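You operate a simulated robot arm through the tools that you are given. There is no shell and no other tool. Be economical: measure what you need, move in short steps, check, and stop when the job is done.

Carry out the task below with a simulated robot arm. There is one attempt and no reset: what you move stays moved.

TASK
Switch the trolley brake off. Put the green carton from the cross belt on top of the pink belt roll there and the white carton on the bundle there. Take the travel mug and leave it on the packing stand. Do these in any order. Set down upright: carton, travel mug. The trolley brake goes to its stop.
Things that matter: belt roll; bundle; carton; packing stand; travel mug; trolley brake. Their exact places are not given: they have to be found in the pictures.

Only the result counts: the job must be done as asked and must still hold three seconds after the hand-in. Knocking over, shifting, dropping, spilling or breaking anything else fails it.

THE ROBOT
A 7-joint arm with a vacuum gripper on a trunk, on a base that drives. Base frame: it is fixed to the floor where the robot stands at the start and does not move with it; the origin is under the middle of the robot, x ahead of it, y to its left, z up. Lengths are in m, angles in degrees, forces in N, time in s.
Its first joint turns from -149.0 to 149.0 degrees. Places, roughly: belt roll [-4, -1.5, 0.75]; bundle [-4, -1, 0.75]; carton [-4.25, -1.25, 1]; packing stand [-3.2, -1.2, 0.6]; travel mug [-5.5, -1.5, 1]; trolley brake [0.7, -0.2, 0.6]. Payload 1.06 kg.
Tool frame: the origin (TCP) lies in the middle of the cups' lips, and z points out of the cups. The gripper has 1 cup of 0.024 m across, covering 0.024 by 0.024 m (tool x, y); the bellows give 0.008 m. With the vacuum on, a cup seals on a smooth face that it is pressed against (1 to 4 N); it does not hold porous or soft things. The pull reaches 23 N.
Orientation is told as [roll, pitch, yaw] about the base's x, y, z axes, in that order, counted from this pose: with the cups facing straight down, the tool's x points along the base's -x, its y along +y and its z along -z.

THE INTERFACE
- The arm moves only by the tool arm_command. Its argument "motion" is one flat list of numbers, 7 for each row, row after row: the shift along the base's x, y, z in m, then the turn, a rotation vector about the base's x, y, z in degrees, then the vacuum: 1 switches it on, 0 off. In form: [x, y, z, wx, wy, wz, vacuum, x, y, z, wx, wy, wz, vacuum, ...]. A call has 1 to 10 rows; each row shifts and turns the commanded pose from where the row before left it. Rows are played at 5 a second. More than 0.05 m and 8.6 degrees between two rows, or a gripper value outside its range, and nothing of the call is played. A pose out of reach is approached as far as the arm can. The call stops where the force on the tool passes 40 N (or 10 N more than at its start, if that is more) or the arm is blocked; 0.2 s more then pass. The pull builds up within a second once a cup has sealed. Time passes only in rows, and 0.2 s behind the last, so rows that do not move give it time. The reply holds the time, the measured pose of the TCP, the force on the tool along the base axes and the pull of the vacuum, in the units named above and with some noise, with the torque about the TCP (base axes, N m) and any sound that the robot's microphone picked up.
- Cameras (640 x 400 px; columns grow to the right, rows downward): "scene" is now at [0.0308, 0.1302, 1.3185]; the picture's right is [-0.45, -0.89, 0.00], its down [-0.56, 0.28, -0.78] and it looks along [0.70, -0.35, -0.62] (base axes); focal length 248 px, centre (320, 200). "wrist" rides on the gripper at [0.078, 0.019, -0.096] in the tool frame; the picture's right is [-0.24, 0.97, 0.00], its down [-0.71, -0.17, -0.69] and it looks along [-0.67, -0.16, 0.73] (tool axes); focal length 243 px, centre (320, 200).
- snapshot(camera): a new picture of that camera. It takes no simulated time.
- raise_lower(by): slides the trunk up (or, below 0, down) by that many m; the arm and the scene camera ride with it, the base frame stays. It gives what a move gives, with no picture.
- steer(legs): drives the robot by 1 to 6 legs, each [ahead, turn to the left] in m and degrees, along the robot's own axes; the way and the turn of a leg run together, so that a leg with both is an arc; at most 1.5 m and 180 degrees a leg. The arm and the cameras ride along, it lands a little off, and it stops where it bumps. It gives what a move gives.
- pan_tilt(pan, tilt): turns the head with the scene camera to pan (to the left, within 155 degrees either way) and tilt (down, from -29 to 69), counted from straight ahead of the robot. It gives what a move gives.
- measure_at(camera, pixels): for up to 12 pixels [column, row] of the newest picture of that camera ("zoom" is the newest enlarged one), the place [x, y, z] in the base frame of the surface seen there, good to about 0.002 m. It takes no simulated time.
- inspect(camera, box): a new picture of the part [left, top, right, bottom] of that camera's present view, enlarged. It takes no simulated time.
- job_done(): hands the job in; it is judged then, once.

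Go step by step. Measure first, check grasps and placings, and put right what went wrong. The budget is 110 turns and 78 pictures, counting those below and the enlarged ones. Unless the task says otherwise, let go and move clear before handing in.

The tools are called after "Emit:" by a JSON object that holds its "fn" and its "kwargs". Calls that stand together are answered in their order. arm_command: Moves the arm, as the interface text tells. Its arguments: {"type":"object","properties":{"motion":{"type":"array","items":{"type":"number"}}},"required":["motion"]} The other tools are called the same way: raise_lower (by) slides the trunk up or down; steer (legs) drives the base; pan_tilt (pan, tilt) turns the head that bears the scene camera; snapshot (camera) takes a picture; measure_at (camera, pixels) gives the place of the surface under pixels of a picture; inspect (camera, box) takes an enlarged picture of a part of a camera's view; job_done () hands the job in.

At the start:

```text
clock: 0.0
eef_pos: [0.6599, -0.1387, 0.7417]
tool_rot: [0.0, 0.0, 0.0]
force: [0.2, 0.0, -0.2]
wrist_torque: [-0.01, 0.01, 0.01]
pull: 0.1
trunk travel left (down, up): [-0.375, 0.335]
robot x, y, heading: [-0.0033, 0.0008, 0.1]
head pan, tilt: [-26.7, 38.5]
```

scene: 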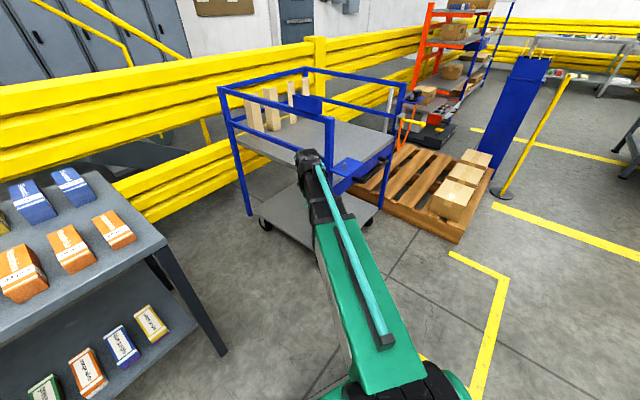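
wrist: 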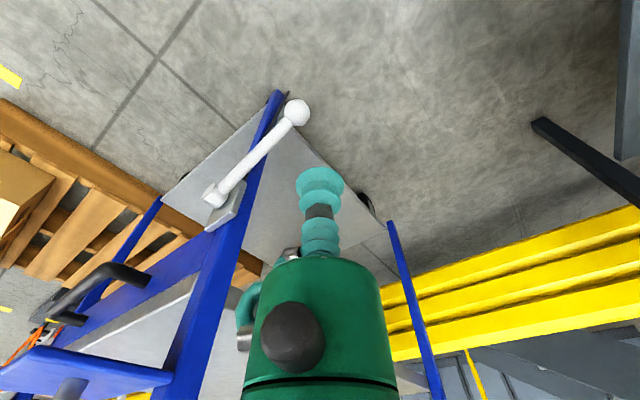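

The wrist picture shows a white lever with its pivot near (212,195) and its knob near (297,112), probably the trolley brake. I'll measure it and zoom in.

Emit:
{"fn": "measure_at", "kwargs": {"camera": "wrist", "pixels": [[297, 112], [290, 122], [255, 158], [212, 195], [220, 215], [272, 100], [215, 240], [110, 275], [260, 200]]}}

Emit:
{"fn": "inspect", "kwargs": {"camera": "wrist", "box": [20, 60, 340, 400]}}

Emit:
{"fn": "inspect", "kwargs": {"camera": "scene", "box": [210, 60, 430, 240]}}

```text
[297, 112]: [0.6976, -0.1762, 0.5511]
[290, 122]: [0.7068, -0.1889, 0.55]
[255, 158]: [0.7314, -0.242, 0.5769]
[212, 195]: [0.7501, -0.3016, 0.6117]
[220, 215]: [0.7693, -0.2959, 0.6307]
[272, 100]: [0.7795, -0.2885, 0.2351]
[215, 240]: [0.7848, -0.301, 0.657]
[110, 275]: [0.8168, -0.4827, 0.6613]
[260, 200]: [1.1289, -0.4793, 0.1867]
```

```text
1.18 times, centred on (180, 230) of wrist
```

zoom: 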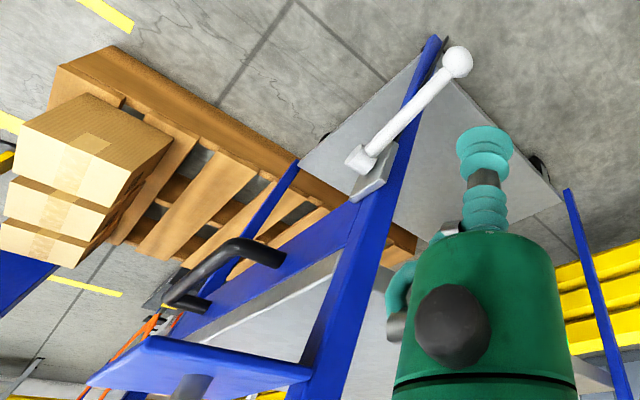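

```text
2.22 times, centred on (320, 150) of scene
```

zoom: 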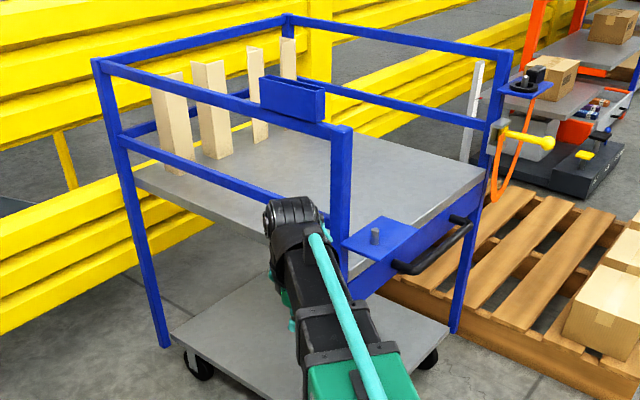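

The white lever runs from about (0.75,-0.30,0.61) to its knob at (0.70,-0.175,0.55), and the far post carries a second, yellow lever. I'll move the arm aside so the scene camera can see both.

Emit:
{"fn": "arm_command", "kwargs": {"motion": [0, 0.03, 0.05, 0, 0, 0, 0, 0, 0.05, 0, 0, 0, 0, 0, 0, 0.05, 0, 0, 0, 0, 0, 0, 0.05, 0, 0, 0, 0, 0, 0, 0.05, 0, 0, 0, 0, 0, 0, 0.05, 0, 0, 0, 0, 0, 0, 0.05, 0, 0, 0, 0, 0]}}

Emit:
{"fn": "snapshot", "kwargs": {"camera": "scene"}}

Emit:
{"fn": "inspect", "kwargs": {"camera": "scene", "box": [290, 120, 410, 210]}}

```text
refused: row 1 steps farther than a row can; nothing moved
```

```text
73 pictures are left
```

scene: 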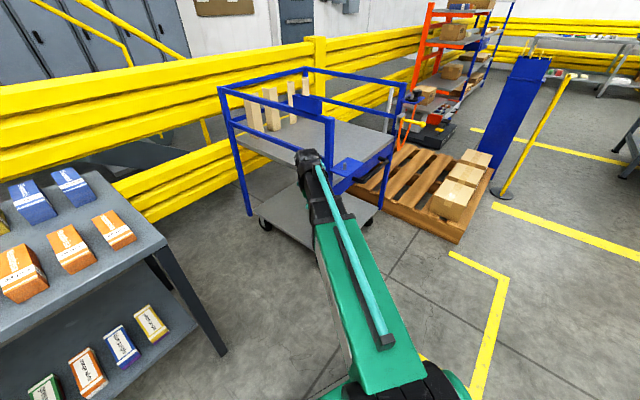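

```text
4.44 times, centred on (350, 165) of scene
```

zoom: 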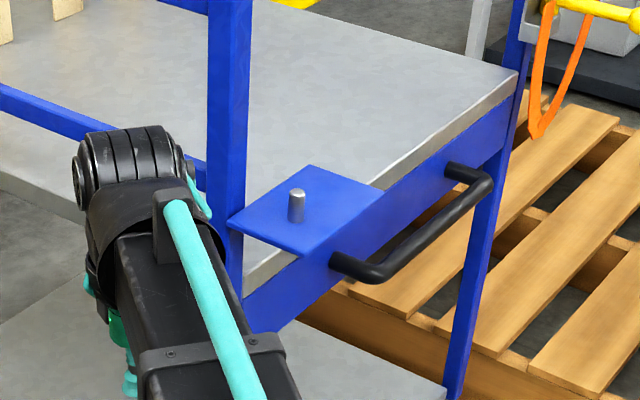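

The step was refused because it was too long, so I'll use single-axis steps of 0.05 or less.

Emit:
{"fn": "arm_command", "kwargs": {"motion": [0, 0, 0.05, 0, 0, 0, 0, 0, 0, 0.05, 0, 0, 0, 0, 0, 0.05, 0, 0, 0, 0, 0, 0, 0.05, 0, 0, 0, 0, 0, 0, 0.05, 0, 0, 0, 0, 0, 0, 0.05, 0, 0, 0, 0, 0, 0, 0.05, 0, 0, 0, 0, 0, 0, 0.05, 0, 0, 0, 0, 0]}}

Emit:
{"fn": "inspect", "kwargs": {"camera": "scene", "box": [270, 70, 430, 210]}}

```text
clock: 1.8
eef_pos: [0.66, 0.1601, 0.8446]
tool_rot: [0.0, 0.0, 0.0]
force: [-0.4, 0.0, -0.7]
wrist_torque: [0.0, 0.03, -0.01]
pull: 0.0
trunk travel left (down, up): [-0.375, 0.335]
robot x, y, heading: [0.0027, 0.004, 0.1]
head pan, tilt: [-26.7, 38.5]
```

```text
2.86 times, centred on (350, 140) of scene
```

zoom: 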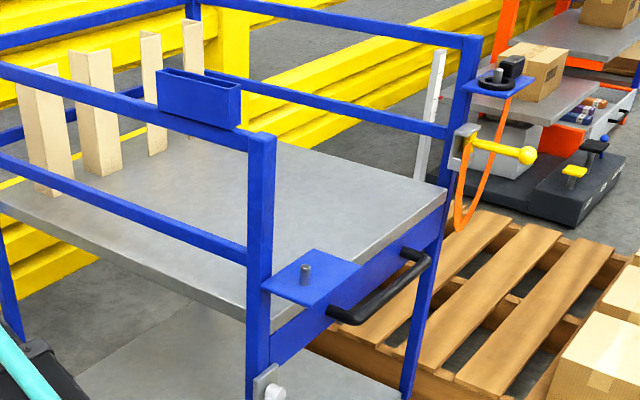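

The white lever shows at the bottom of the near post, around (265,385) in the zoom, so I'll look lower.

Emit:
{"fn": "inspect", "kwargs": {"camera": "scene", "box": [290, 170, 400, 250]}}

Emit:
{"fn": "snapshot", "kwargs": {"camera": "wrist"}}

```text
5.00 times, centred on (345, 210) of scene
```

zoom: 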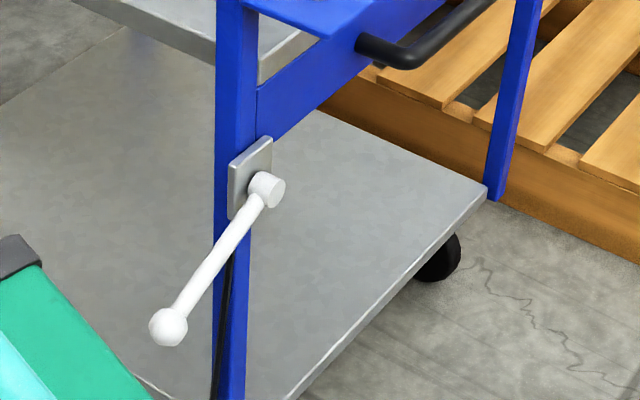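

```text
69 pictures are left
```

wrist: 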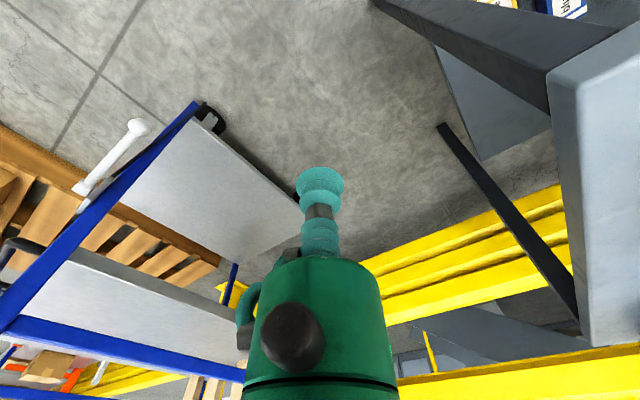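

I'll zoom further on the lever plate for marks and measure the lever, plate and posts.

Emit:
{"fn": "measure_at", "kwargs": {"camera": "zoom", "pixels": [[166, 326], [215, 260], [270, 190], [262, 155], [240, 170], [240, 200], [235, 100], [300, 110], [350, 75], [505, 150], [280, 185], [480, 190]]}}

Emit:
{"fn": "inspect", "kwargs": {"camera": "scene", "box": [315, 190, 350, 212]}}

Emit:
{"fn": "inspect", "kwargs": {"camera": "wrist", "box": [40, 90, 180, 240]}}

```text
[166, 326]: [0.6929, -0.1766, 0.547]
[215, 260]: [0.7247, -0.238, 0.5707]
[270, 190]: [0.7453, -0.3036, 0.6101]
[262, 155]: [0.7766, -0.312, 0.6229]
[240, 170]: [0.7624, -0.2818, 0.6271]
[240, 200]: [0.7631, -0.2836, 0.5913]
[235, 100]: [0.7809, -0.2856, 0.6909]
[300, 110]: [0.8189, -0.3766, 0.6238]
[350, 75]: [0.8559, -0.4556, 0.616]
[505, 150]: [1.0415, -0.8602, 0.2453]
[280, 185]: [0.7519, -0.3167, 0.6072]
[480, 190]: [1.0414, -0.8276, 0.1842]
```

```text
16.00 times, centred on (332, 201) of scene
```

zoom: 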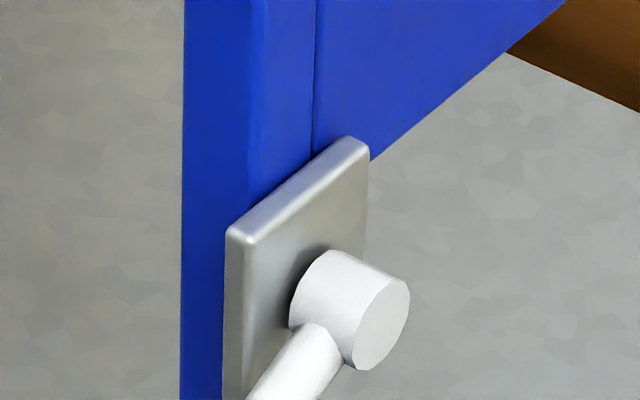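

```text
2.67 times, centred on (110, 165) of wrist
```

zoom: 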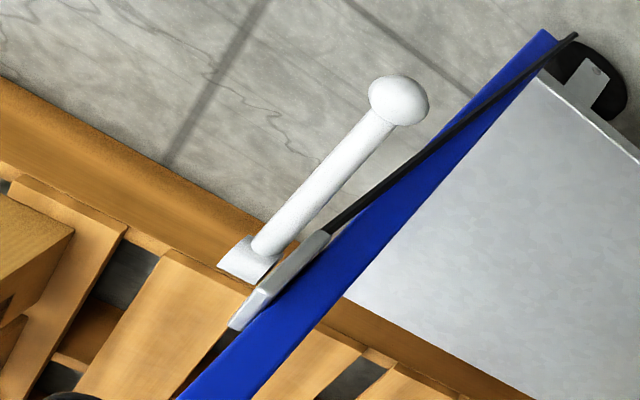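

A cable runs from the plate down to the caster, and there are no marks. The knob centre is near (0.704,-0.18,0.535) and the pivot near (0.76,-0.305,0.608), with the lever swinging in the vertical plane along (0.41,-0.91). I'll go above the knob and probe gently downward.

Emit:
{"fn": "arm_command", "kwargs": {"motion": [0.01, -0.048, 0, 0, 0, 0, 0, 0.01, -0.048, 0, 0, 0, 0, 0, 0.01, -0.048, 0, 0, 0, 0, 0, 0.01, -0.048, 0, 0, 0, 0, 0, 0.004, -0.049, 0, 0, 0, 0, 0, 0, -0.049, 0, 0, 0, 0, 0, 0, -0.05, 0, 0, 0, 0, 0, 0, 0, -0.05, 0, 0, 0, 0, 0, 0, -0.05, 0, 0, 0, 0, 0, 0, -0.05, 0, 0, 0, 0]}}

Emit:
{"fn": "arm_command", "kwargs": {"motion": [0, 0, -0.05, 0, 0, 0, 0, 0, 0, -0.05, 0, 0, 0, 0, 0, 0, -0.025, 0, 0, 0, 0, 0, 0, -0.01, 0, 0, 0, 0, 0, 0, -0.01, 0, 0, 0, 0]}}

Emit:
{"fn": "snapshot", "kwargs": {"camera": "wrist"}}

```text
clock: 4.0
eef_pos: [0.7045, -0.1807, 0.6929]
tool_rot: [0.0, 0.0, 0.1]
force: [-0.1, -0.6, 0.2]
wrist_torque: [0.0, 0.03, -0.03]
pull: 0.2
trunk travel left (down, up): [-0.375, 0.335]
robot x, y, heading: [0.0015, -0.0018, 0.3]
head pan, tilt: [-26.7, 38.5]
```

```text
clock: 5.2
eef_pos: [0.7036, -0.1805, 0.5472]
tool_rot: [0.0, -0.1, 0.0]
force: [-0.7, 0.5, 0.6]
wrist_torque: [0.02, 0.0, 0.06]
pull: 0.2
trunk travel left (down, up): [-0.375, 0.335]
robot x, y, heading: [-0.0001, 0.0011, -0.1]
head pan, tilt: [-26.7, 38.5]
```

```text
66 pictures are left
```

wrist: 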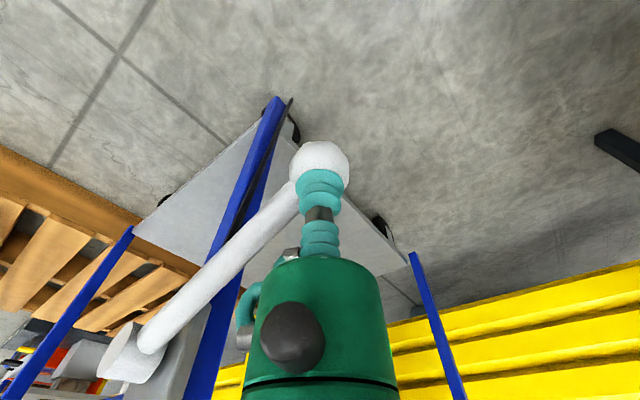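

The tip is just touching the knob, so I'll press down gently in small steps.

Emit:
{"fn": "arm_command", "kwargs": {"motion": [0, 0, -0.005, 0, 0, 0, 0, 0, 0, -0.005, 0, 0, 0, 0, 0, 0, -0.005, 0, 0, 0, 0, 0, 0, -0.003, 0, 0, 0, 0]}}

Emit:
{"fn": "snapshot", "kwargs": {"camera": "wrist"}}

```text
clock: 6.0
eef_pos: [0.7049, -0.1797, 0.5389]
tool_rot: [-0.1, -0.5, 0.1]
force: [-2.2, 1.4, 28.4]
wrist_torque: [-0.07, -0.06, -0.05]
pull: 0.2
trunk travel left (down, up): [-0.375, 0.335]
robot x, y, heading: [0.0017, 0.0007, 0.1]
head pan, tilt: [-26.7, 38.5]
stopped in row 4: the force on the tool passed its limit at 44 N (the readings are from after the stop); the commanded pose is now the measured one
```

```text
65 pictures are left
```

wrist: 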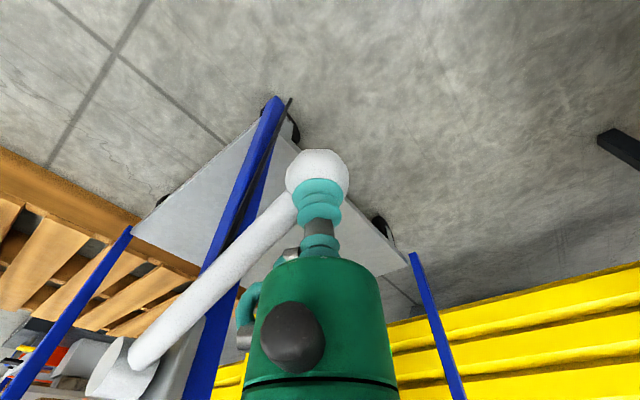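

Downward is blocked (44 N), so the lever is at its lower stop and has to go up. First I'll try a vacuum hold on the knob: relax to light contact and switch the pull on.

Emit:
{"fn": "arm_command", "kwargs": {"motion": [0, 0, 0.004, 0, 0, 0, 1, 0, 0, 0.001, 0, 0, 0, 1, 0, 0, 0, 0, 0, 0, 1, 0, 0, 0, 0, 0, 0, 1, 0, 0, 0, 0, 0, 0, 1]}}

```text
clock: 7.2
eef_pos: [0.7063, -0.1775, 0.5407]
tool_rot: [-0.1, -0.3, 0.1]
force: [-12.5, 9.4, 1.1]
wrist_torque: [-0.17, -0.17, -0.01]
pull: 22.5
trunk travel left (down, up): [-0.375, 0.335]
robot x, y, heading: [-0.001, 0.0001, 0.0]
head pan, tilt: [-26.7, 38.5]
```

The cup sealed on the knob (pull 22.5). I'll lift about 10° along the arc and watch the force.

Emit:
{"fn": "arm_command", "kwargs": {"motion": [-0.0025, 0.0055, 0.0125, 2.5, 1.1, 0, 1, -0.002, 0.004, 0.0126, 2.5, 1.1, 0, 1]}}

Emit:
{"fn": "snapshot", "kwargs": {"camera": "wrist"}}

```text
clock: 7.8
eef_pos: [0.7017, -0.1725, 0.5649]
tool_rot: [4.8, 1.8, 0.1]
force: [3.3, -9.6, 0.9]
wrist_torque: [0.06, 0.06, 0.02]
pull: 23.1
trunk travel left (down, up): [-0.375, 0.335]
robot x, y, heading: [0.0009, -0.0004, -0.4]
head pan, tilt: [-26.7, 38.5]
```

```text
64 pictures are left
```

wrist: 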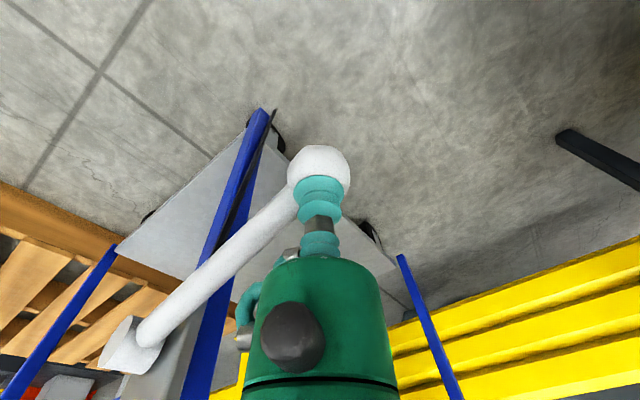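

The lever follows and the seal holds. I'll continue on the arc.

Emit:
{"fn": "arm_command", "kwargs": {"motion": [-0.0005, 0.0015, 0.0131, 2.5, 1.1, 0, 1, -0.0005, 0.001, 0.0132, 2.5, 1.1, 0, 1, 0, 0, 0.0135, 2.5, 1.1, 0, 1, 0, 0, 0.0135, 2.5, 1.1, 0, 1]}}

Emit:
{"fn": "arm_command", "kwargs": {"motion": [0.0005, -0.0013, 0.0134, 2.5, 1.1, 0, 1, 0.0009, -0.0018, 0.0134, 2.5, 1.1, 0, 1, 0.0014, -0.0033, 0.013, 2.5, 1.1, 0, 1, 0.0018, -0.0039, 0.0129, 2.5, 1.1, 0, 1]}}

Emit:
{"fn": "snapshot", "kwargs": {"camera": "wrist"}}

```text
clock: 8.8
eef_pos: [0.7003, -0.1684, 0.6173]
tool_rot: [15.0, 6.2, 0.7]
force: [4.4, -8.6, -3.0]
wrist_torque: [0.07, 0.01, 0.0]
pull: 23.0
trunk travel left (down, up): [-0.375, 0.335]
robot x, y, heading: [-0.0006, 0.0011, -0.0]
head pan, tilt: [-26.7, 38.5]
```

```text
clock: 9.8
eef_pos: [0.705, -0.1779, 0.6711]
tool_rot: [25.3, 10.5, 2.4]
force: [0.1, -7.5, -6.7]
wrist_torque: [0.07, 0.02, 0.04]
pull: 23.1
trunk travel left (down, up): [-0.375, 0.335]
robot x, y, heading: [-0.0042, -0.0027, -0.2]
head pan, tilt: [-26.7, 38.5]
```

```text
63 pictures are left
```

wrist: 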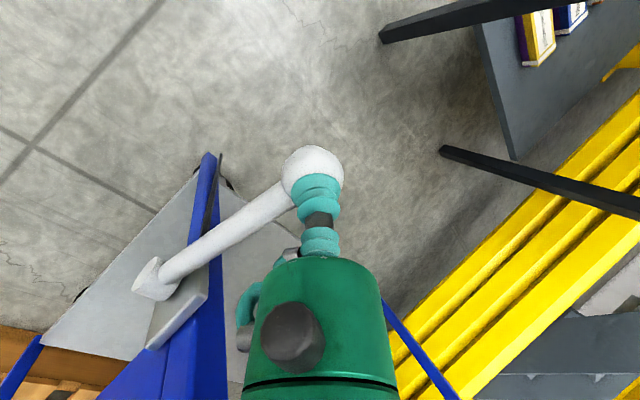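

Still following well, at about 20° above horizontal. I'll keep going, with less tilt so the body stays clear of the post.

Emit:
{"fn": "arm_command", "kwargs": {"motion": [0.0022, -0.005, 0.0123, 1.5, 0.6, 0, 1, 0.0026, -0.0058, 0.0119, 1.5, 0.6, 0, 1, 0.0031, -0.0068, 0.011, 1.5, 0.6, 0, 1, 0.0035, -0.0078, 0.0104, 1.5, 0.6, 0, 1]}}

Emit:
{"fn": "snapshot", "kwargs": {"camera": "wrist"}}

Emit:
{"fn": "snapshot", "kwargs": {"camera": "scene"}}

```text
clock: 10.7
eef_pos: [0.7017, -0.1916, 0.7063]
tool_rot: [29.8, 11.5, 3.1]
force: [1.7, -0.8, -13.4]
wrist_torque: [0.65, -0.48, 0.13]
pull: 0.0
trunk travel left (down, up): [-0.375, 0.335]
robot x, y, heading: [-0.0015, 0.0021, 0.2]
head pan, tilt: [-26.7, 38.5]
stopped in row 4: the force on the tool passed its limit at 62 N (the readings are from after the stop); the commanded pose is now the measured one
```

```text
62 pictures are left
```

wrist: 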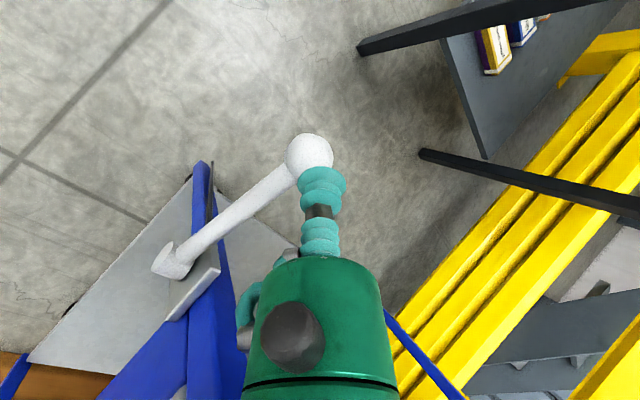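

```text
61 pictures are left
```

scene: 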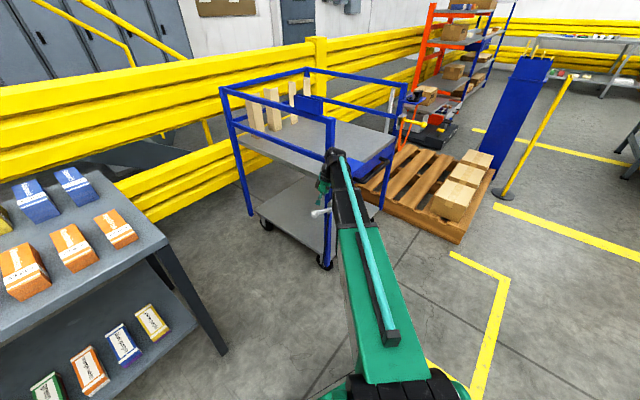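

The force jumped and the seal let go, so either the lever met its upper stop or the body touched the post. I'll back off outward, then measure the lever.

Emit:
{"fn": "measure_at", "kwargs": {"camera": "wrist", "pixels": [[305, 150], [240, 210], [175, 265]]}}

Emit:
{"fn": "arm_command", "kwargs": {"motion": [-0.008, 0.018, 0.015, 0, 0, 0, 0, -0.012, 0.028, 0.01, 0, 0, 0, 0, -0.015, 0.035, 0.01, -7, -3, 0, 0, -0.015, 0.035, 0.01, -7, -3, 0, 0, -0.015, 0.035, 0, -7, -3, 0, 0, 0, 0.04, 0, -7, 0, 0, 0, 0, 0.045, 0, 0, 0, 0, 0, 0, 0.045, 0, 0, 0, 0, 0]}}

Emit:
{"fn": "inspect", "kwargs": {"camera": "scene", "box": [280, 150, 400, 230]}}

```text
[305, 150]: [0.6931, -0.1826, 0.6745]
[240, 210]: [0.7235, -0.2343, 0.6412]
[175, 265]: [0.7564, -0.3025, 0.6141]
```

```text
clock: 11.0
eef_pos: [0.703, -0.1841, 0.7105]
tool_rot: [29.6, 11.2, 3.7]
force: [1.7, -0.5, -12.7]
wrist_torque: [0.48, -0.45, 0.07]
pull: 0.0
trunk travel left (down, up): [-0.375, 0.335]
robot x, y, heading: [-0.0032, 0.0014, 0.2]
head pan, tilt: [-26.7, 38.5]
stopped in row 1: the force on the tool passed its limit at 54 N (the readings are from after the stop); the commanded pose is now the measured one
```

```text
5.00 times, centred on (340, 190) of scene
```

zoom: 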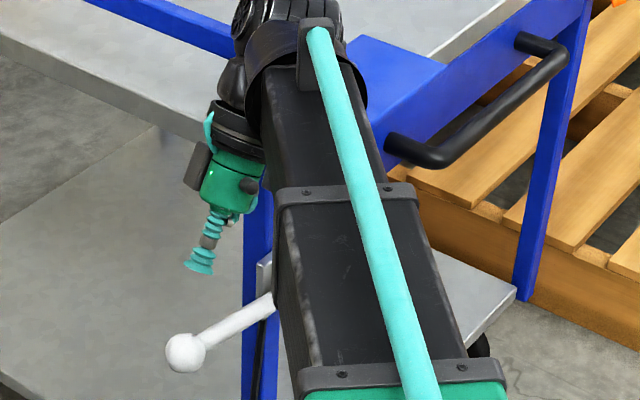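

The downward load suggests the wrist is caught under the trolley's small tray. I'll move straight outward (−x, +y) and slightly down instead of up.

Emit:
{"fn": "arm_command", "kwargs": {"motion": [-0.01, 0.01, -0.004, 0, 0, 0, 0, -0.015, 0.02, 0, 0, 0, 0, 0]}}

Emit:
{"fn": "inspect", "kwargs": {"camera": "scene", "box": [280, 130, 400, 230]}}

```text
clock: 11.6
eef_pos: [0.6759, -0.1532, 0.7074]
tool_rot: [29.8, 11.2, 3.8]
force: [0.1, 0.1, 0.2]
wrist_torque: [0.04, -0.05, 0.0]
pull: 0.2
trunk travel left (down, up): [-0.375, 0.335]
robot x, y, heading: [-0.0041, -0.0003, 0.4]
head pan, tilt: [-26.7, 38.5]
```

```text
4.00 times, centred on (340, 180) of scene
```

zoom: 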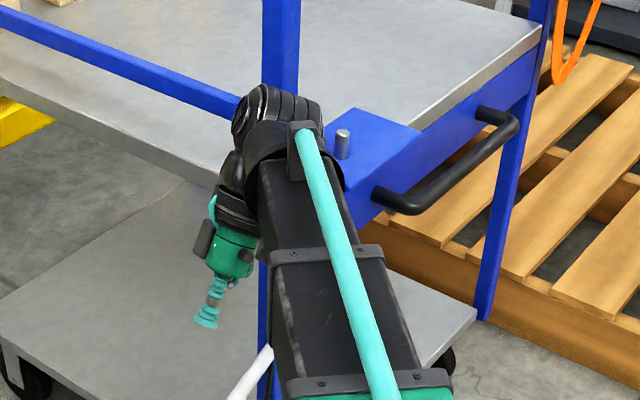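

Free of load now. I'll straighten the tool while moving out to the left, then look at the lever.

Emit:
{"fn": "arm_command", "kwargs": {"motion": [-0.01, 0.045, 0, 0, 0, 0, 0, -0.01, 0.045, 0, -7, -3, 0, 0, 0, 0.045, 0, -7, -3, 0, 0, 0, 0.045, 0, -7, -3, -2, 0, 0, 0.02, 0.02, -8, -2, -2, 0]}}

Emit:
{"fn": "snapshot", "kwargs": {"camera": "scene"}}

Emit:
{"fn": "inspect", "kwargs": {"camera": "scene", "box": [280, 150, 400, 230]}}

```text
clock: 12.8
eef_pos: [0.6571, 0.046, 0.7275]
tool_rot: [0.2, 0.5, -3.3]
force: [-0.1, -0.4, -1.0]
wrist_torque: [-0.01, 0.0, 0.01]
pull: 0.0
trunk travel left (down, up): [-0.375, 0.335]
robot x, y, heading: [-0.0024, -0.001, 0.3]
head pan, tilt: [-26.7, 38.5]
```

```text
58 pictures are left
```

scene: 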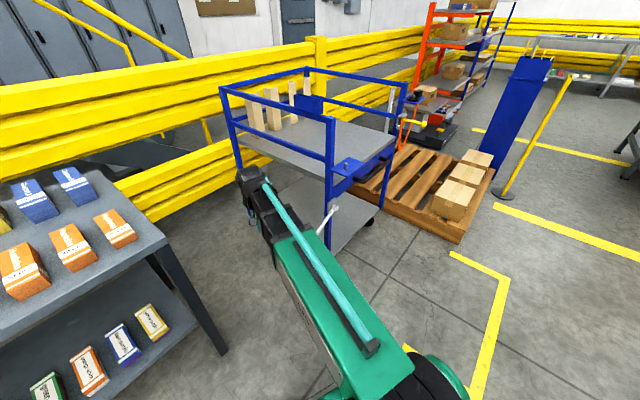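

```text
5.00 times, centred on (340, 190) of scene
```

zoom: 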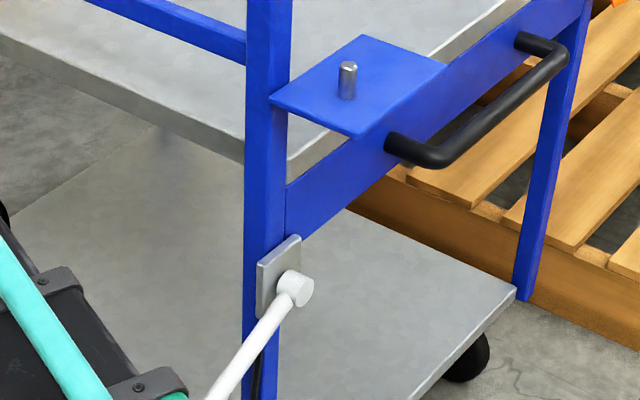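

I'll measure the lever as it is now, since it may have sunk back.

Emit:
{"fn": "measure_at", "kwargs": {"camera": "zoom", "pixels": [[297, 290], [265, 325], [240, 357], [218, 387], [347, 66], [262, 100]]}}

Emit:
{"fn": "snapshot", "kwargs": {"camera": "wrist"}}

```text
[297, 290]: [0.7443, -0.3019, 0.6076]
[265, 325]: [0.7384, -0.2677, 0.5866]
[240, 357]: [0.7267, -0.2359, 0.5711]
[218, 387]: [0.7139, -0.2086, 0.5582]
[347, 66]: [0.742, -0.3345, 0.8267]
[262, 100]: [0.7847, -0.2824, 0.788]
```

```text
56 pictures are left
```

wrist: 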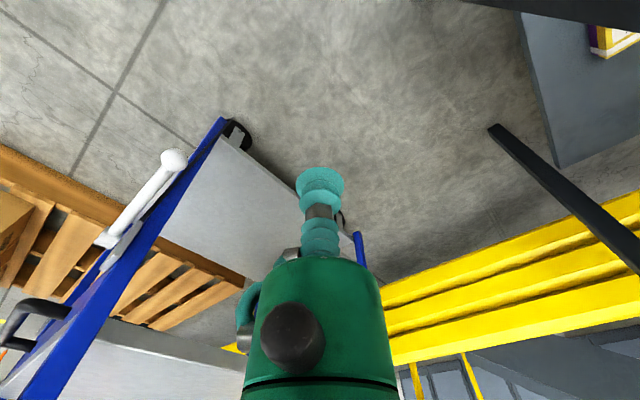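

The lever sank back to its first stop, so it springs back until pushed far enough, and the wrist had caught under the tray (z about 0.82). I'll tilt the tool 45° outward and re-seal, which keeps the wrist clear of the tray for the whole swing.

Emit:
{"fn": "arm_command", "kwargs": {"motion": [0, 0, 0, -6.8, -3.1, 0, 0, 0, 0, 0, -6.8, -3.1, 0, 0, 0, 0, 0, -6.8, -3.1, 0, 0, 0.005, -0.03, -0.02, -6.8, -3.1, 1, 0, 0.005, -0.03, -0.02, -6.8, -3.1, 1, 0, 0.005, -0.03, -0.025, -6.8, -3.1, 1, 0, 0.005, -0.03, -0.025, 0, 0, 1, 0, 0.005, -0.03, -0.025, 0, 0, 0, 0, 0, -0.026, -0.023, 0, 0, 0, 0]}}

Emit:
{"fn": "snapshot", "kwargs": {"camera": "wrist"}}

```text
clock: 14.8
eef_pos: [0.6831, -0.1295, 0.5867]
tool_rot: [-41.0, -18.1, 7.7]
force: [1.1, 0.3, 0.2]
wrist_torque: [0.03, 0.01, 0.0]
pull: 0.0
trunk travel left (down, up): [-0.375, 0.335]
robot x, y, heading: [-0.0033, -0.0004, 0.1]
head pan, tilt: [-26.7, 38.5]
```

```text
55 pictures are left
```

wrist: 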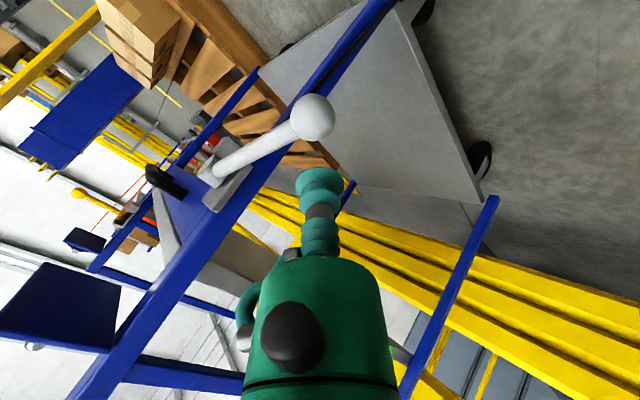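

Emit:
{"fn": "measure_at", "kwargs": {"camera": "wrist", "pixels": [[313, 117], [295, 117], [331, 117], [313, 133], [320, 180]]}}

```text
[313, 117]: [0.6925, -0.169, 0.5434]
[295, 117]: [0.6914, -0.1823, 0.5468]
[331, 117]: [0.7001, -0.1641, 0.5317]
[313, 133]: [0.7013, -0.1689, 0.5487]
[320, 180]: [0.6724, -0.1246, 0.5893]
```

The knob centre is confirmed at (0.704,-0.18,0.535) with radius 0.018. I'll advance along the tool axis with the vacuum on.

Emit:
{"fn": "arm_command", "kwargs": {"motion": [0.0058, -0.0135, -0.014, 0, 0, 0, 1, 0.0058, -0.013, -0.0135, 0, 0, 0, 1, 0.003, -0.0075, -0.0075, 0, 0, 0, 1, 0.0015, -0.0035, -0.004, 0, 0, 0, 1, 0.001, -0.002, -0.0022, 0, 0, 0, 1, 0, 0, 0, 0, 0, 0, 1, 0, 0, 0, 0, 0, 0, 1]}}

```text
clock: 16.4
eef_pos: [0.699, -0.1679, 0.5461]
tool_rot: [-41.1, -18.1, 7.7]
force: [0.3, -0.1, 0.1]
wrist_torque: [-0.03, 0.0, 0.03]
pull: 0.0
trunk travel left (down, up): [-0.375, 0.335]
robot x, y, heading: [-0.001, -0.0011, 0.2]
head pan, tilt: [-26.7, 38.5]
```

Emit:
{"fn": "arm_command", "kwargs": {"motion": [0.001, -0.002, -0.0022, 0, 0, 0, 1, 0.0006, -0.0013, -0.0014, 0, 0, 0, 1, 0, 0, 0, 0, 0, 0, 1, 0, 0, 0, 0, 0, 0, 1, 0, 0, 0, 0, 0, 0, 1]}}

```text
clock: 17.6
eef_pos: [0.6999, -0.1714, 0.5441]
tool_rot: [-41.1, -18.2, 7.7]
force: [-5.0, 7.4, 4.2]
wrist_torque: [-0.08, 0.05, 0.02]
pull: 22.9
trunk travel left (down, up): [-0.375, 0.335]
robot x, y, heading: [-0.0001, -0.001, 0.5]
head pan, tilt: [-26.7, 38.5]
```

Sealed again (pull 22.9). I'll lift along the arc for 50°, turning the tool at half rate.

Emit:
{"fn": "arm_command", "kwargs": {"motion": [-0.0022, 0.0048, 0.0127, 2.28, 1.02, 0, 1, -0.0017, 0.0038, 0.0132, 2.28, 1.02, 0, 1, -0.0013, 0.0028, 0.0134, 2.28, 1.02, 0, 1, -0.0008, 0.0018, 0.0137, 2.28, 1.02, 0, 1, -0.0003, 0.0007, 0.0139, 2.28, 1.02, 0, 1, 0.0002, -0.0004, 0.0139, 2.28, 1.02, 0, 1, 0.0007, -0.0015, 0.0139, 2.28, 1.02, 0, 1, 0.0011, -0.0025, 0.0136, 2.28, 1.02, 0, 1, 0.0016, -0.0035, 0.0134, 2.28, 1.02, 0, 1, 0.0021, -0.0046, 0.0131, 2.28, 1.02, 0, 1]}}

Emit:
{"fn": "snapshot", "kwargs": {"camera": "wrist"}}

```text
clock: 19.8
eef_pos: [0.7007, -0.1712, 0.6788]
tool_rot: [-16.8, -9.7, 1.6]
force: [7.1, -12.8, -7.5]
wrist_torque: [-0.06, 0.01, 0.05]
pull: 22.9
trunk travel left (down, up): [-0.375, 0.335]
robot x, y, heading: [-0.0051, -0.0017, 0.5]
head pan, tilt: [-26.7, 38.5]
```

```text
54 pictures are left
```

wrist: 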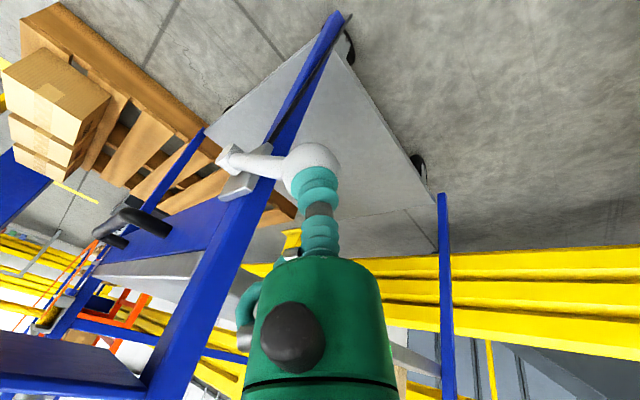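

Working well, but I'm slightly too far outward. I'll continue with an inward correction.

Emit:
{"fn": "arm_command", "kwargs": {"motion": [0.003, -0.0066, 0.0125, 2.28, 1.02, 0, 1, 0.0034, -0.0076, 0.0119, 2.28, 1.02, 0, 1, 0.0038, -0.0084, 0.0113, 2.28, 1.02, 0, 1, 0.0038, -0.0084, 0.0106, 2.28, 1.02, 0, 1, 0.0041, -0.0092, 0.0098, 2.28, 1.02, 0, 1]}}

Emit:
{"fn": "snapshot", "kwargs": {"camera": "wrist"}}

```text
clock: 21.0
eef_pos: [0.7181, -0.2102, 0.7351]
tool_rot: [-5.2, -4.8, 0.3]
force: [-0.3, 0.1, -0.7]
wrist_torque: [0.01, 0.01, 0.0]
pull: 0.0
trunk travel left (down, up): [-0.375, 0.335]
robot x, y, heading: [-0.0022, -0.0016, 0.0]
head pan, tilt: [-26.7, 38.5]
```

```text
53 pictures are left
```

wrist: 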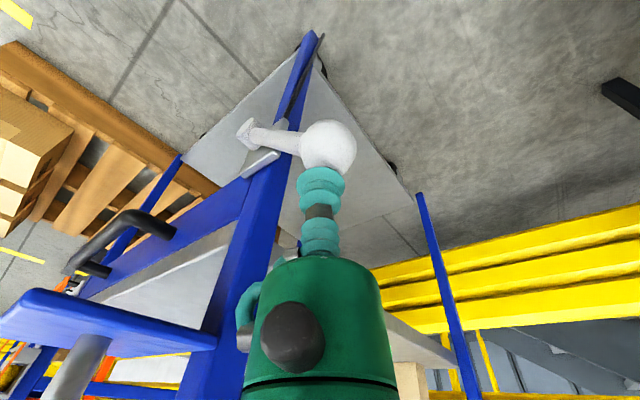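

The seal has gone. I'll measure where the lever is now.

Emit:
{"fn": "measure_at", "kwargs": {"camera": "wrist", "pixels": [[328, 145], [310, 145], [345, 150], [270, 138]]}}

Emit:
{"fn": "arm_command", "kwargs": {"motion": [0, 0, 0, 0, 0, 0, 0]}}

Emit:
{"fn": "inspect", "kwargs": {"camera": "wrist", "box": [200, 60, 400, 260]}}

```text
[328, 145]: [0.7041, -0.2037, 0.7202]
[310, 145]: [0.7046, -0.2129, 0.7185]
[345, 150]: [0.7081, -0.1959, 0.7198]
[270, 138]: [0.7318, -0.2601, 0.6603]
```

```text
clock: 21.4
eef_pos: [0.7179, -0.2102, 0.7352]
tool_rot: [-5.2, -4.9, 0.2]
force: [-0.6, -0.7, -0.6]
wrist_torque: [0.0, 0.02, -0.03]
pull: 0.1
trunk travel left (down, up): [-0.375, 0.335]
robot x, y, heading: [-0.0013, 0.0007, 0.3]
head pan, tilt: [-26.7, 38.5]
```

```text
2.00 times, centred on (300, 160) of wrist
```

zoom: 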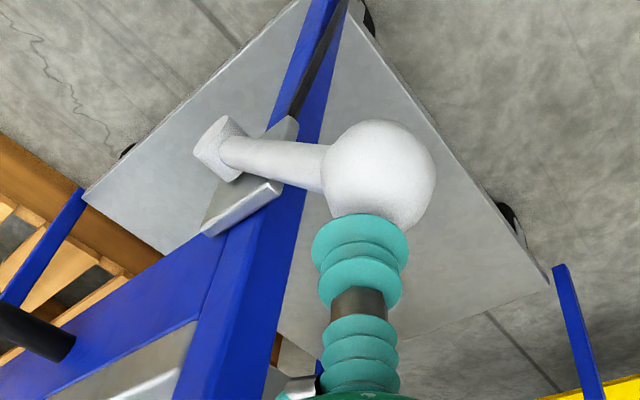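

The knob now sits at about (0.716,-0.21,0.706), roughly 43° above horizontal, and it stays there. To learn whether this is the stop, I'll bring the tip down on its left side and push it gently toward the post.

Emit:
{"fn": "arm_command", "kwargs": {"motion": [0, 0, 0.01, 0, 0, 0, 0, -0.012, 0.027, 0, 0, 0, 0, 0, -0.012, 0.027, 0, 0, 0, 0, 0, 0, 0, -0.04, 2.5, 2.5, 0, 0, 0, 0, -0.04, 2.5, 2.5, 0, 0, 0.008, -0.018, 0, 0, 0, 0, 0, 0.002, -0.0045, 0, 0, 0, 0, 0]}}

Emit:
{"fn": "snapshot", "kwargs": {"camera": "wrist"}}

```text
clock: 23.0
eef_pos: [0.703, -0.1779, 0.6656]
tool_rot: [-0.1, 0.3, 0.1]
force: [-8.4, 15.7, 5.2]
wrist_torque: [-0.97, -0.51, -0.05]
pull: 0.0
trunk travel left (down, up): [-0.375, 0.335]
robot x, y, heading: [-0.0023, 0.001, 0.4]
head pan, tilt: [-26.7, 38.5]
```

```text
51 pictures are left
```

wrist: 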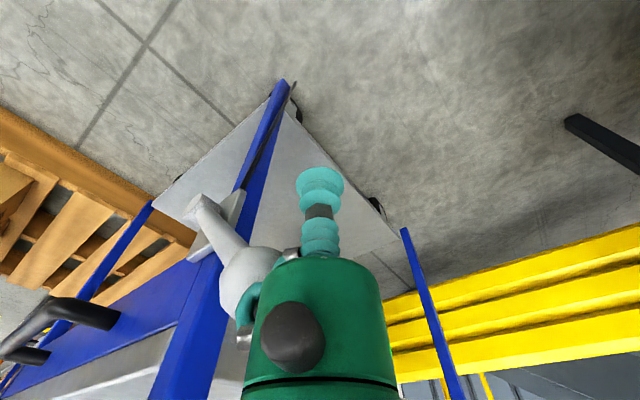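

The body touches the knob and resists with about 18 N. I'll push a few mm more to see whether it moves.

Emit:
{"fn": "measure_at", "kwargs": {"camera": "wrist", "pixels": [[250, 265], [235, 285]]}}

Emit:
{"fn": "arm_command", "kwargs": {"motion": [0.0012, -0.0027, 0, 0, 0, 0, 0, 0.0012, -0.0027, 0, 0, 0, 0, 0]}}

Emit:
{"fn": "snapshot", "kwargs": {"camera": "wrist"}}

```text
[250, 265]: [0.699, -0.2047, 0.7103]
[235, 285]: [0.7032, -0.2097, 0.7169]
```

```text
clock: 23.6
eef_pos: [0.7036, -0.1799, 0.6658]
tool_rot: [0.1, 0.3, 0.2]
force: [-4.1, 12.4, 12.6]
wrist_torque: [-0.89, -0.37, 0.02]
pull: 0.1
trunk travel left (down, up): [-0.375, 0.335]
robot x, y, heading: [-0.003, 0.0005, 0.7]
head pan, tilt: [-26.7, 38.5]
stopped in row 2: the force on the tool passed its limit at 43 N (the readings are from after the stop); the commanded pose is now the measured one
```

```text
50 pictures are left
```

wrist: 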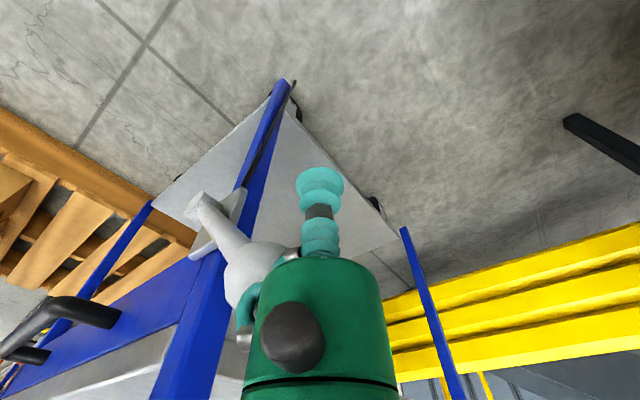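

The 43 N reading with no movement means the lever is at its upper stop. I'll retreat to the left and check that it stays.

Emit:
{"fn": "arm_command", "kwargs": {"motion": [-0.015, 0.035, 0, 0, 0, 0, 0, -0.015, 0.04, 0, 0, 0, 0, 0, 0, 0.045, 0.02, 0, 0, 0, 0, 0, 0.045, 0.02, 0, 0, 0, 0, 0, 0.045, 0.02, 0, 0, 0, 0, 0, 0, 0.05, 0, 0, 0, 0, 0, 0, 0.05, 0, 0, 0, 0]}}

Emit:
{"fn": "inspect", "kwargs": {"camera": "scene", "box": [280, 150, 400, 230]}}

```text
clock: 25.2
eef_pos: [0.6758, 0.0304, 0.8262]
tool_rot: [0.0, 0.2, 0.1]
force: [0.0, 0.2, -0.2]
wrist_torque: [-0.02, 0.02, 0.0]
pull: 0.1
trunk travel left (down, up): [-0.375, 0.335]
robot x, y, heading: [-0.0009, 0.0009, 0.7]
head pan, tilt: [-26.7, 38.5]
```

```text
5.00 times, centred on (340, 190) of scene
```

zoom: 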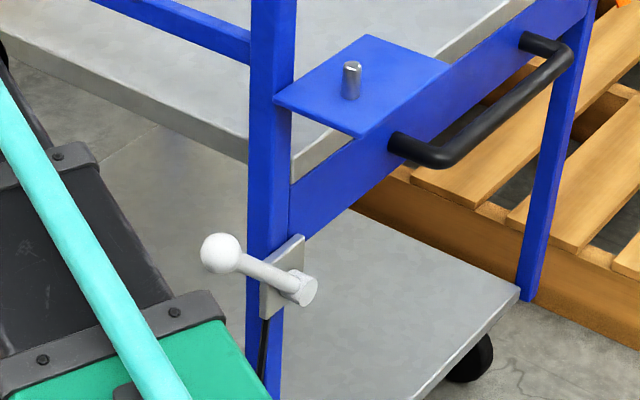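

The lever is up and holding. Next I'll pull the arm in for driving and look behind, where the cross belt is.

Emit:
{"fn": "arm_command", "kwargs": {"motion": [-0.04, -0.01, 0.03, 0, 0, 0, 0, -0.04, -0.01, 0.03, 0, 0, 0, 0, -0.04, -0.01, 0.03, 0, 0, 0, 0]}}

Emit:
{"fn": "pan_tilt", "kwargs": {"pan": 150, "tilt": 15}}

Emit:
{"fn": "snapshot", "kwargs": {"camera": "scene"}}

Emit:
{"fn": "pan_tilt", "kwargs": {"pan": -135, "tilt": 20}}

Emit:
{"fn": "snapshot", "kwargs": {"camera": "scene"}}

```text
refused: row 1 steps farther than a row can; nothing moved
```

```text
clock: 27.8
eef_pos: [0.6755, 0.0293, 0.8254]
tool_rot: [0.0, 0.3, 0.2]
force: [0.2, -0.6, -0.7]
wrist_torque: [0.0, -0.01, -0.01]
pull: 0.1
trunk travel left (down, up): [-0.375, 0.335]
robot x, y, heading: [-0.0012, 0.0027, 0.7]
head pan, tilt: [150.0, 15.0]
```

```text
48 pictures are left
```

scene: 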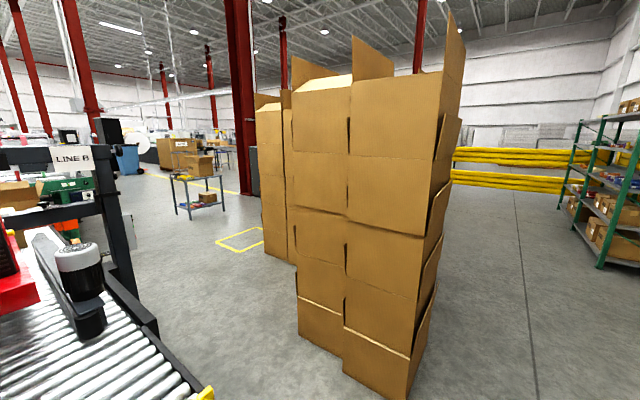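

```text
clock: 31.8
eef_pos: [0.6762, 0.0291, 0.8255]
tool_rot: [0.1, 0.2, 0.1]
force: [0.1, -0.6, -0.4]
wrist_torque: [0.02, 0.02, 0.03]
pull: 0.0
trunk travel left (down, up): [-0.375, 0.335]
robot x, y, heading: [-0.0006, -0.0002, 0.5]
head pan, tilt: [-135.0, 20.0]
```

```text
47 pictures are left
```

scene: 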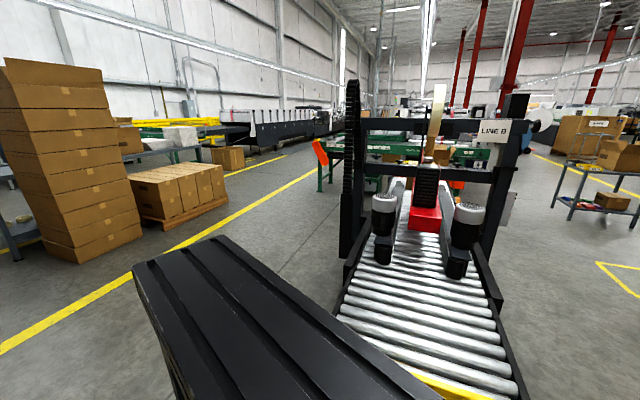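

A roller conveyor stands behind the robot. I'll measure its extent and the things beyond it before planning a drive.

Emit:
{"fn": "measure_at", "kwargs": {"camera": "scene", "pixels": [[440, 385], [500, 350], [340, 310], [350, 250], [485, 250], [390, 150], [320, 185], [230, 155], [170, 200], [310, 240], [570, 190], [500, 130]]}}

Emit:
{"fn": "inspect", "kwargs": {"camera": "scene", "box": [100, 80, 640, 260]}}

```text
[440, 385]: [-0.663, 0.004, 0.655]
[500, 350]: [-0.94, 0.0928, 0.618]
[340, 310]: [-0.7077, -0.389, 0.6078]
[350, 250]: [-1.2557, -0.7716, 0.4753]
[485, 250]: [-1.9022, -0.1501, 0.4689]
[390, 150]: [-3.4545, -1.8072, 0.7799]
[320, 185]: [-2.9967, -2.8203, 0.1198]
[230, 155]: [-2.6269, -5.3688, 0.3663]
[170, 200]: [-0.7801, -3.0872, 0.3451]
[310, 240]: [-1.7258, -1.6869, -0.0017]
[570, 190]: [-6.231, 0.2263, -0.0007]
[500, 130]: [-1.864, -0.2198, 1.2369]
```

```text
1.19 times, centred on (370, 170) of scene
```

zoom: 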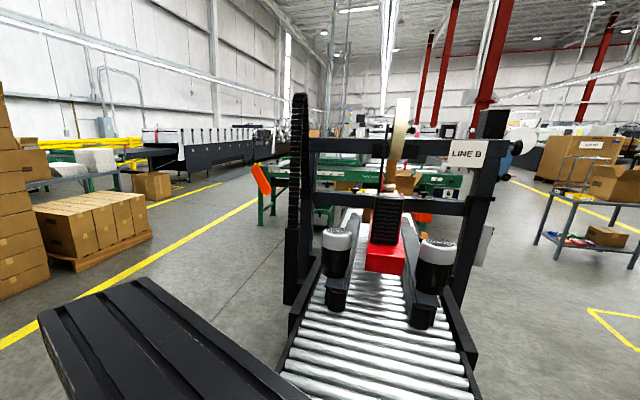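

The open floor lies on the −y side of the conveyor. I'll pull the arm in and check the view toward −y before driving.

Emit:
{"fn": "arm_command", "kwargs": {"motion": [-0.04, 0, 0.02, 0, 0, 0, 0, -0.04, 0, 0.02, 0, 0, 0, 0, -0.04, -0.01, 0.02, 0, 0, 0, 0, 0, -0.01, 0.02, 0, 0, 0, 0]}}

Emit:
{"fn": "pan_tilt", "kwargs": {"pan": -90, "tilt": 30}}

Emit:
{"fn": "snapshot", "kwargs": {"camera": "scene"}}

```text
clock: 32.8
eef_pos: [0.5528, 0.0095, 0.9056]
tool_rot: [0.0, 0.1, 0.2]
force: [-0.1, -0.5, -0.5]
wrist_torque: [0.0, 0.01, -0.02]
pull: 0.0
trunk travel left (down, up): [-0.375, 0.335]
robot x, y, heading: [-0.0025, -0.0011, 0.5]
head pan, tilt: [-135.0, 20.0]
```

```text
clock: 33.9
eef_pos: [0.5547, 0.0103, 0.904]
tool_rot: [0.0, 0.2, 0.1]
force: [-0.3, -0.3, -0.5]
wrist_torque: [-0.02, -0.01, -0.01]
pull: 0.0
trunk travel left (down, up): [-0.375, 0.335]
robot x, y, heading: [-0.0005, 0.0013, 0.6]
head pan, tilt: [-90.0, 30.0]
```

```text
45 pictures are left
```

scene: 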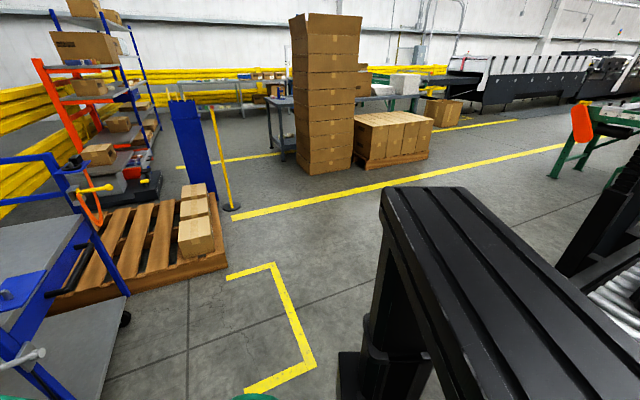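

The black slab may be an obstacle, so I'll measure it along with the floor.

Emit:
{"fn": "measure_at", "kwargs": {"camera": "scene", "pixels": [[385, 195], [460, 190], [400, 260], [460, 390], [350, 380], [560, 270], [230, 210], [300, 350], [560, 205], [300, 170], [215, 270], [620, 330]]}}

```text
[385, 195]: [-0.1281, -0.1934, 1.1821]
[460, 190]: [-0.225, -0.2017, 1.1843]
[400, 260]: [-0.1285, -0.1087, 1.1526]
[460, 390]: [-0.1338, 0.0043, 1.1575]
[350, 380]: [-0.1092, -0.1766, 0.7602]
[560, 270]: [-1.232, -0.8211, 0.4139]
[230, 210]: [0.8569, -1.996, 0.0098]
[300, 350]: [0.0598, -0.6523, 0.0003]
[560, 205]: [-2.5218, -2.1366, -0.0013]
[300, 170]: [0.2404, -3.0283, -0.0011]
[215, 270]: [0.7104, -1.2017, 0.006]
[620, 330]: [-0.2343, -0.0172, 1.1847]
```

The slab is the robot's own back. I'll raise the trunk for an overview to decide from which side to reach the cross belt.

Emit:
{"fn": "raise_lower", "kwargs": {"by": 0.33}}

Emit:
{"fn": "pan_tilt", "kwargs": {"pan": -155, "tilt": 20}}

Emit:
{"fn": "snapshot", "kwargs": {"camera": "scene"}}

Emit:
{"fn": "inspect", "kwargs": {"camera": "scene", "box": [170, 90, 450, 250]}}

```text
clock: 37.1
eef_pos: [0.554, 0.0092, 1.2343]
tool_rot: [0.1, 0.2, 0.1]
force: [-0.1, 0.1, -0.3]
wrist_torque: [-0.03, 0.02, 0.0]
pull: 0.1
trunk travel left (down, up): [-0.705, 0.005]
robot x, y, heading: [-0.0036, -0.0006, 0.8]
head pan, tilt: [-90.0, 30.0]
```

```text
clock: 38.5
eef_pos: [0.5547, 0.0101, 1.2354]
tool_rot: [0.0, 0.2, 0.1]
force: [0.6, -0.5, 0.3]
wrist_torque: [-0.01, 0.0, -0.07]
pull: 0.1
trunk travel left (down, up): [-0.705, 0.005]
robot x, y, heading: [-0.0047, 0.0008, 0.2]
head pan, tilt: [-154.7, 20.0]
```

```text
44 pictures are left
```

scene: 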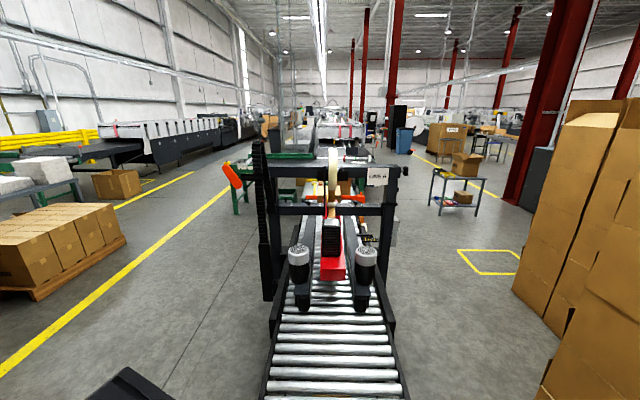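

```text
2.29 times, centred on (310, 170) of scene
```

zoom: 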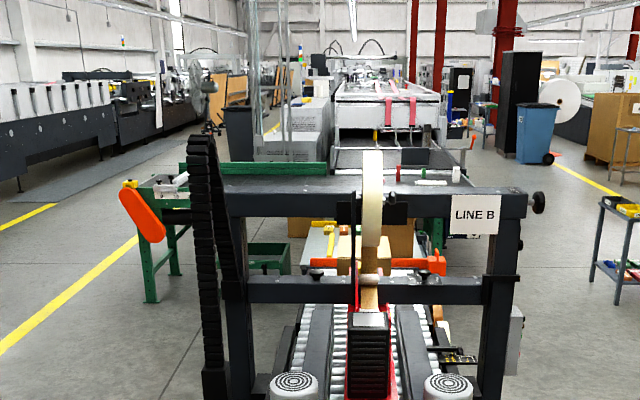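

The green-framed cross belt is visible behind the arch. I'll measure key points.

Emit:
{"fn": "measure_at", "kwargs": {"camera": "zoom", "pixels": [[200, 172], [275, 168], [280, 183], [150, 295], [265, 268], [325, 252], [398, 165], [440, 180], [615, 200], [350, 150], [335, 230], [400, 235]]}}

Emit:
{"fn": "measure_at", "kwargs": {"camera": "scene", "pixels": [[435, 205], [478, 212], [460, 252], [515, 275], [560, 320], [540, 200], [270, 330], [395, 330], [450, 195], [600, 100], [310, 155]]}}

```text
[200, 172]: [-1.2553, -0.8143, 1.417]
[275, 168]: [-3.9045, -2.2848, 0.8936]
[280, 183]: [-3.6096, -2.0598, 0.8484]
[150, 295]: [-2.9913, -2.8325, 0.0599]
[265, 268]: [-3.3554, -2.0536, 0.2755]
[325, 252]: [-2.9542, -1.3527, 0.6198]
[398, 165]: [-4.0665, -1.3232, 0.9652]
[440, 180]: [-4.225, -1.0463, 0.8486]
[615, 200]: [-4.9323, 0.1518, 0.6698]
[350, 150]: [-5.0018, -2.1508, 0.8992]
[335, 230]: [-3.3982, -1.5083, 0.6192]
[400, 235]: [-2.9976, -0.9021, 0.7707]
```

```text
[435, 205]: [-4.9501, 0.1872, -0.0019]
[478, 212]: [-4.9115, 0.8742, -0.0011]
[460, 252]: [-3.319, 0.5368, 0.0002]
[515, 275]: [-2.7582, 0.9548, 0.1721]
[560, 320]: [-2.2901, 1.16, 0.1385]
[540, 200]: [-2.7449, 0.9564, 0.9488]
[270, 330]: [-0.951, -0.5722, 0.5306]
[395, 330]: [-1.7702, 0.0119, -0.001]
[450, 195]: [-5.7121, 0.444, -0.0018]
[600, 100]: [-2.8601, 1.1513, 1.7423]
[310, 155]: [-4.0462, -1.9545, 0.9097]
```

The belt surface is at z about 0.85 around (-3.9,-1.5), and the packing stand, with z about 0.62, sits in front of it near (-3,-1.3). I'll check the corridor on the +y side, including the near edge of the big carton stack.

Emit:
{"fn": "pan_tilt", "kwargs": {"pan": 150, "tilt": 38}}

Emit:
{"fn": "snapshot", "kwargs": {"camera": "scene"}}

Emit:
{"fn": "measure_at", "kwargs": {"camera": "scene", "pixels": [[60, 300], [100, 380], [170, 380], [300, 300], [340, 390], [430, 390], [420, 200], [500, 300], [200, 150], [20, 350], [130, 330], [560, 380]]}}

```text
clock: 42.6
eef_pos: [0.5533, 0.009, 1.2347]
tool_rot: [0.0, 0.1, 0.1]
force: [1.0, 0.1, 0.7]
wrist_torque: [0.0, -0.02, 0.02]
pull: 0.1
trunk travel left (down, up): [-0.705, 0.005]
robot x, y, heading: [-0.004, -0.0005, 1.0]
head pan, tilt: [150.0, 38.0]
```

```text
42 pictures are left
```

scene: 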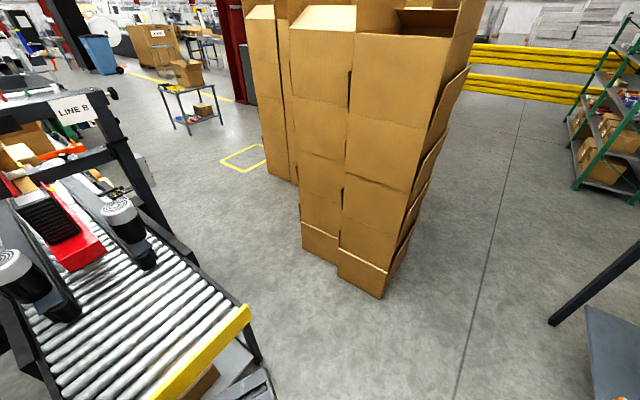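

```text
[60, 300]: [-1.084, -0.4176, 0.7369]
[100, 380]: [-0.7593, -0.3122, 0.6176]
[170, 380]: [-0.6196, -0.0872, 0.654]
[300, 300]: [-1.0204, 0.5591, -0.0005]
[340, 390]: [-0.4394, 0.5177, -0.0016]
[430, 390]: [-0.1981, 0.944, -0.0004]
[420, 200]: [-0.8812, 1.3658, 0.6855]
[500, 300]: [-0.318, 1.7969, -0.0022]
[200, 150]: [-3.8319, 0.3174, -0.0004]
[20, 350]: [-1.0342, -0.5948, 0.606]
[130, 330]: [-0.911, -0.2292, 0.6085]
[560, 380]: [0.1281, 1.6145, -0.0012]
```

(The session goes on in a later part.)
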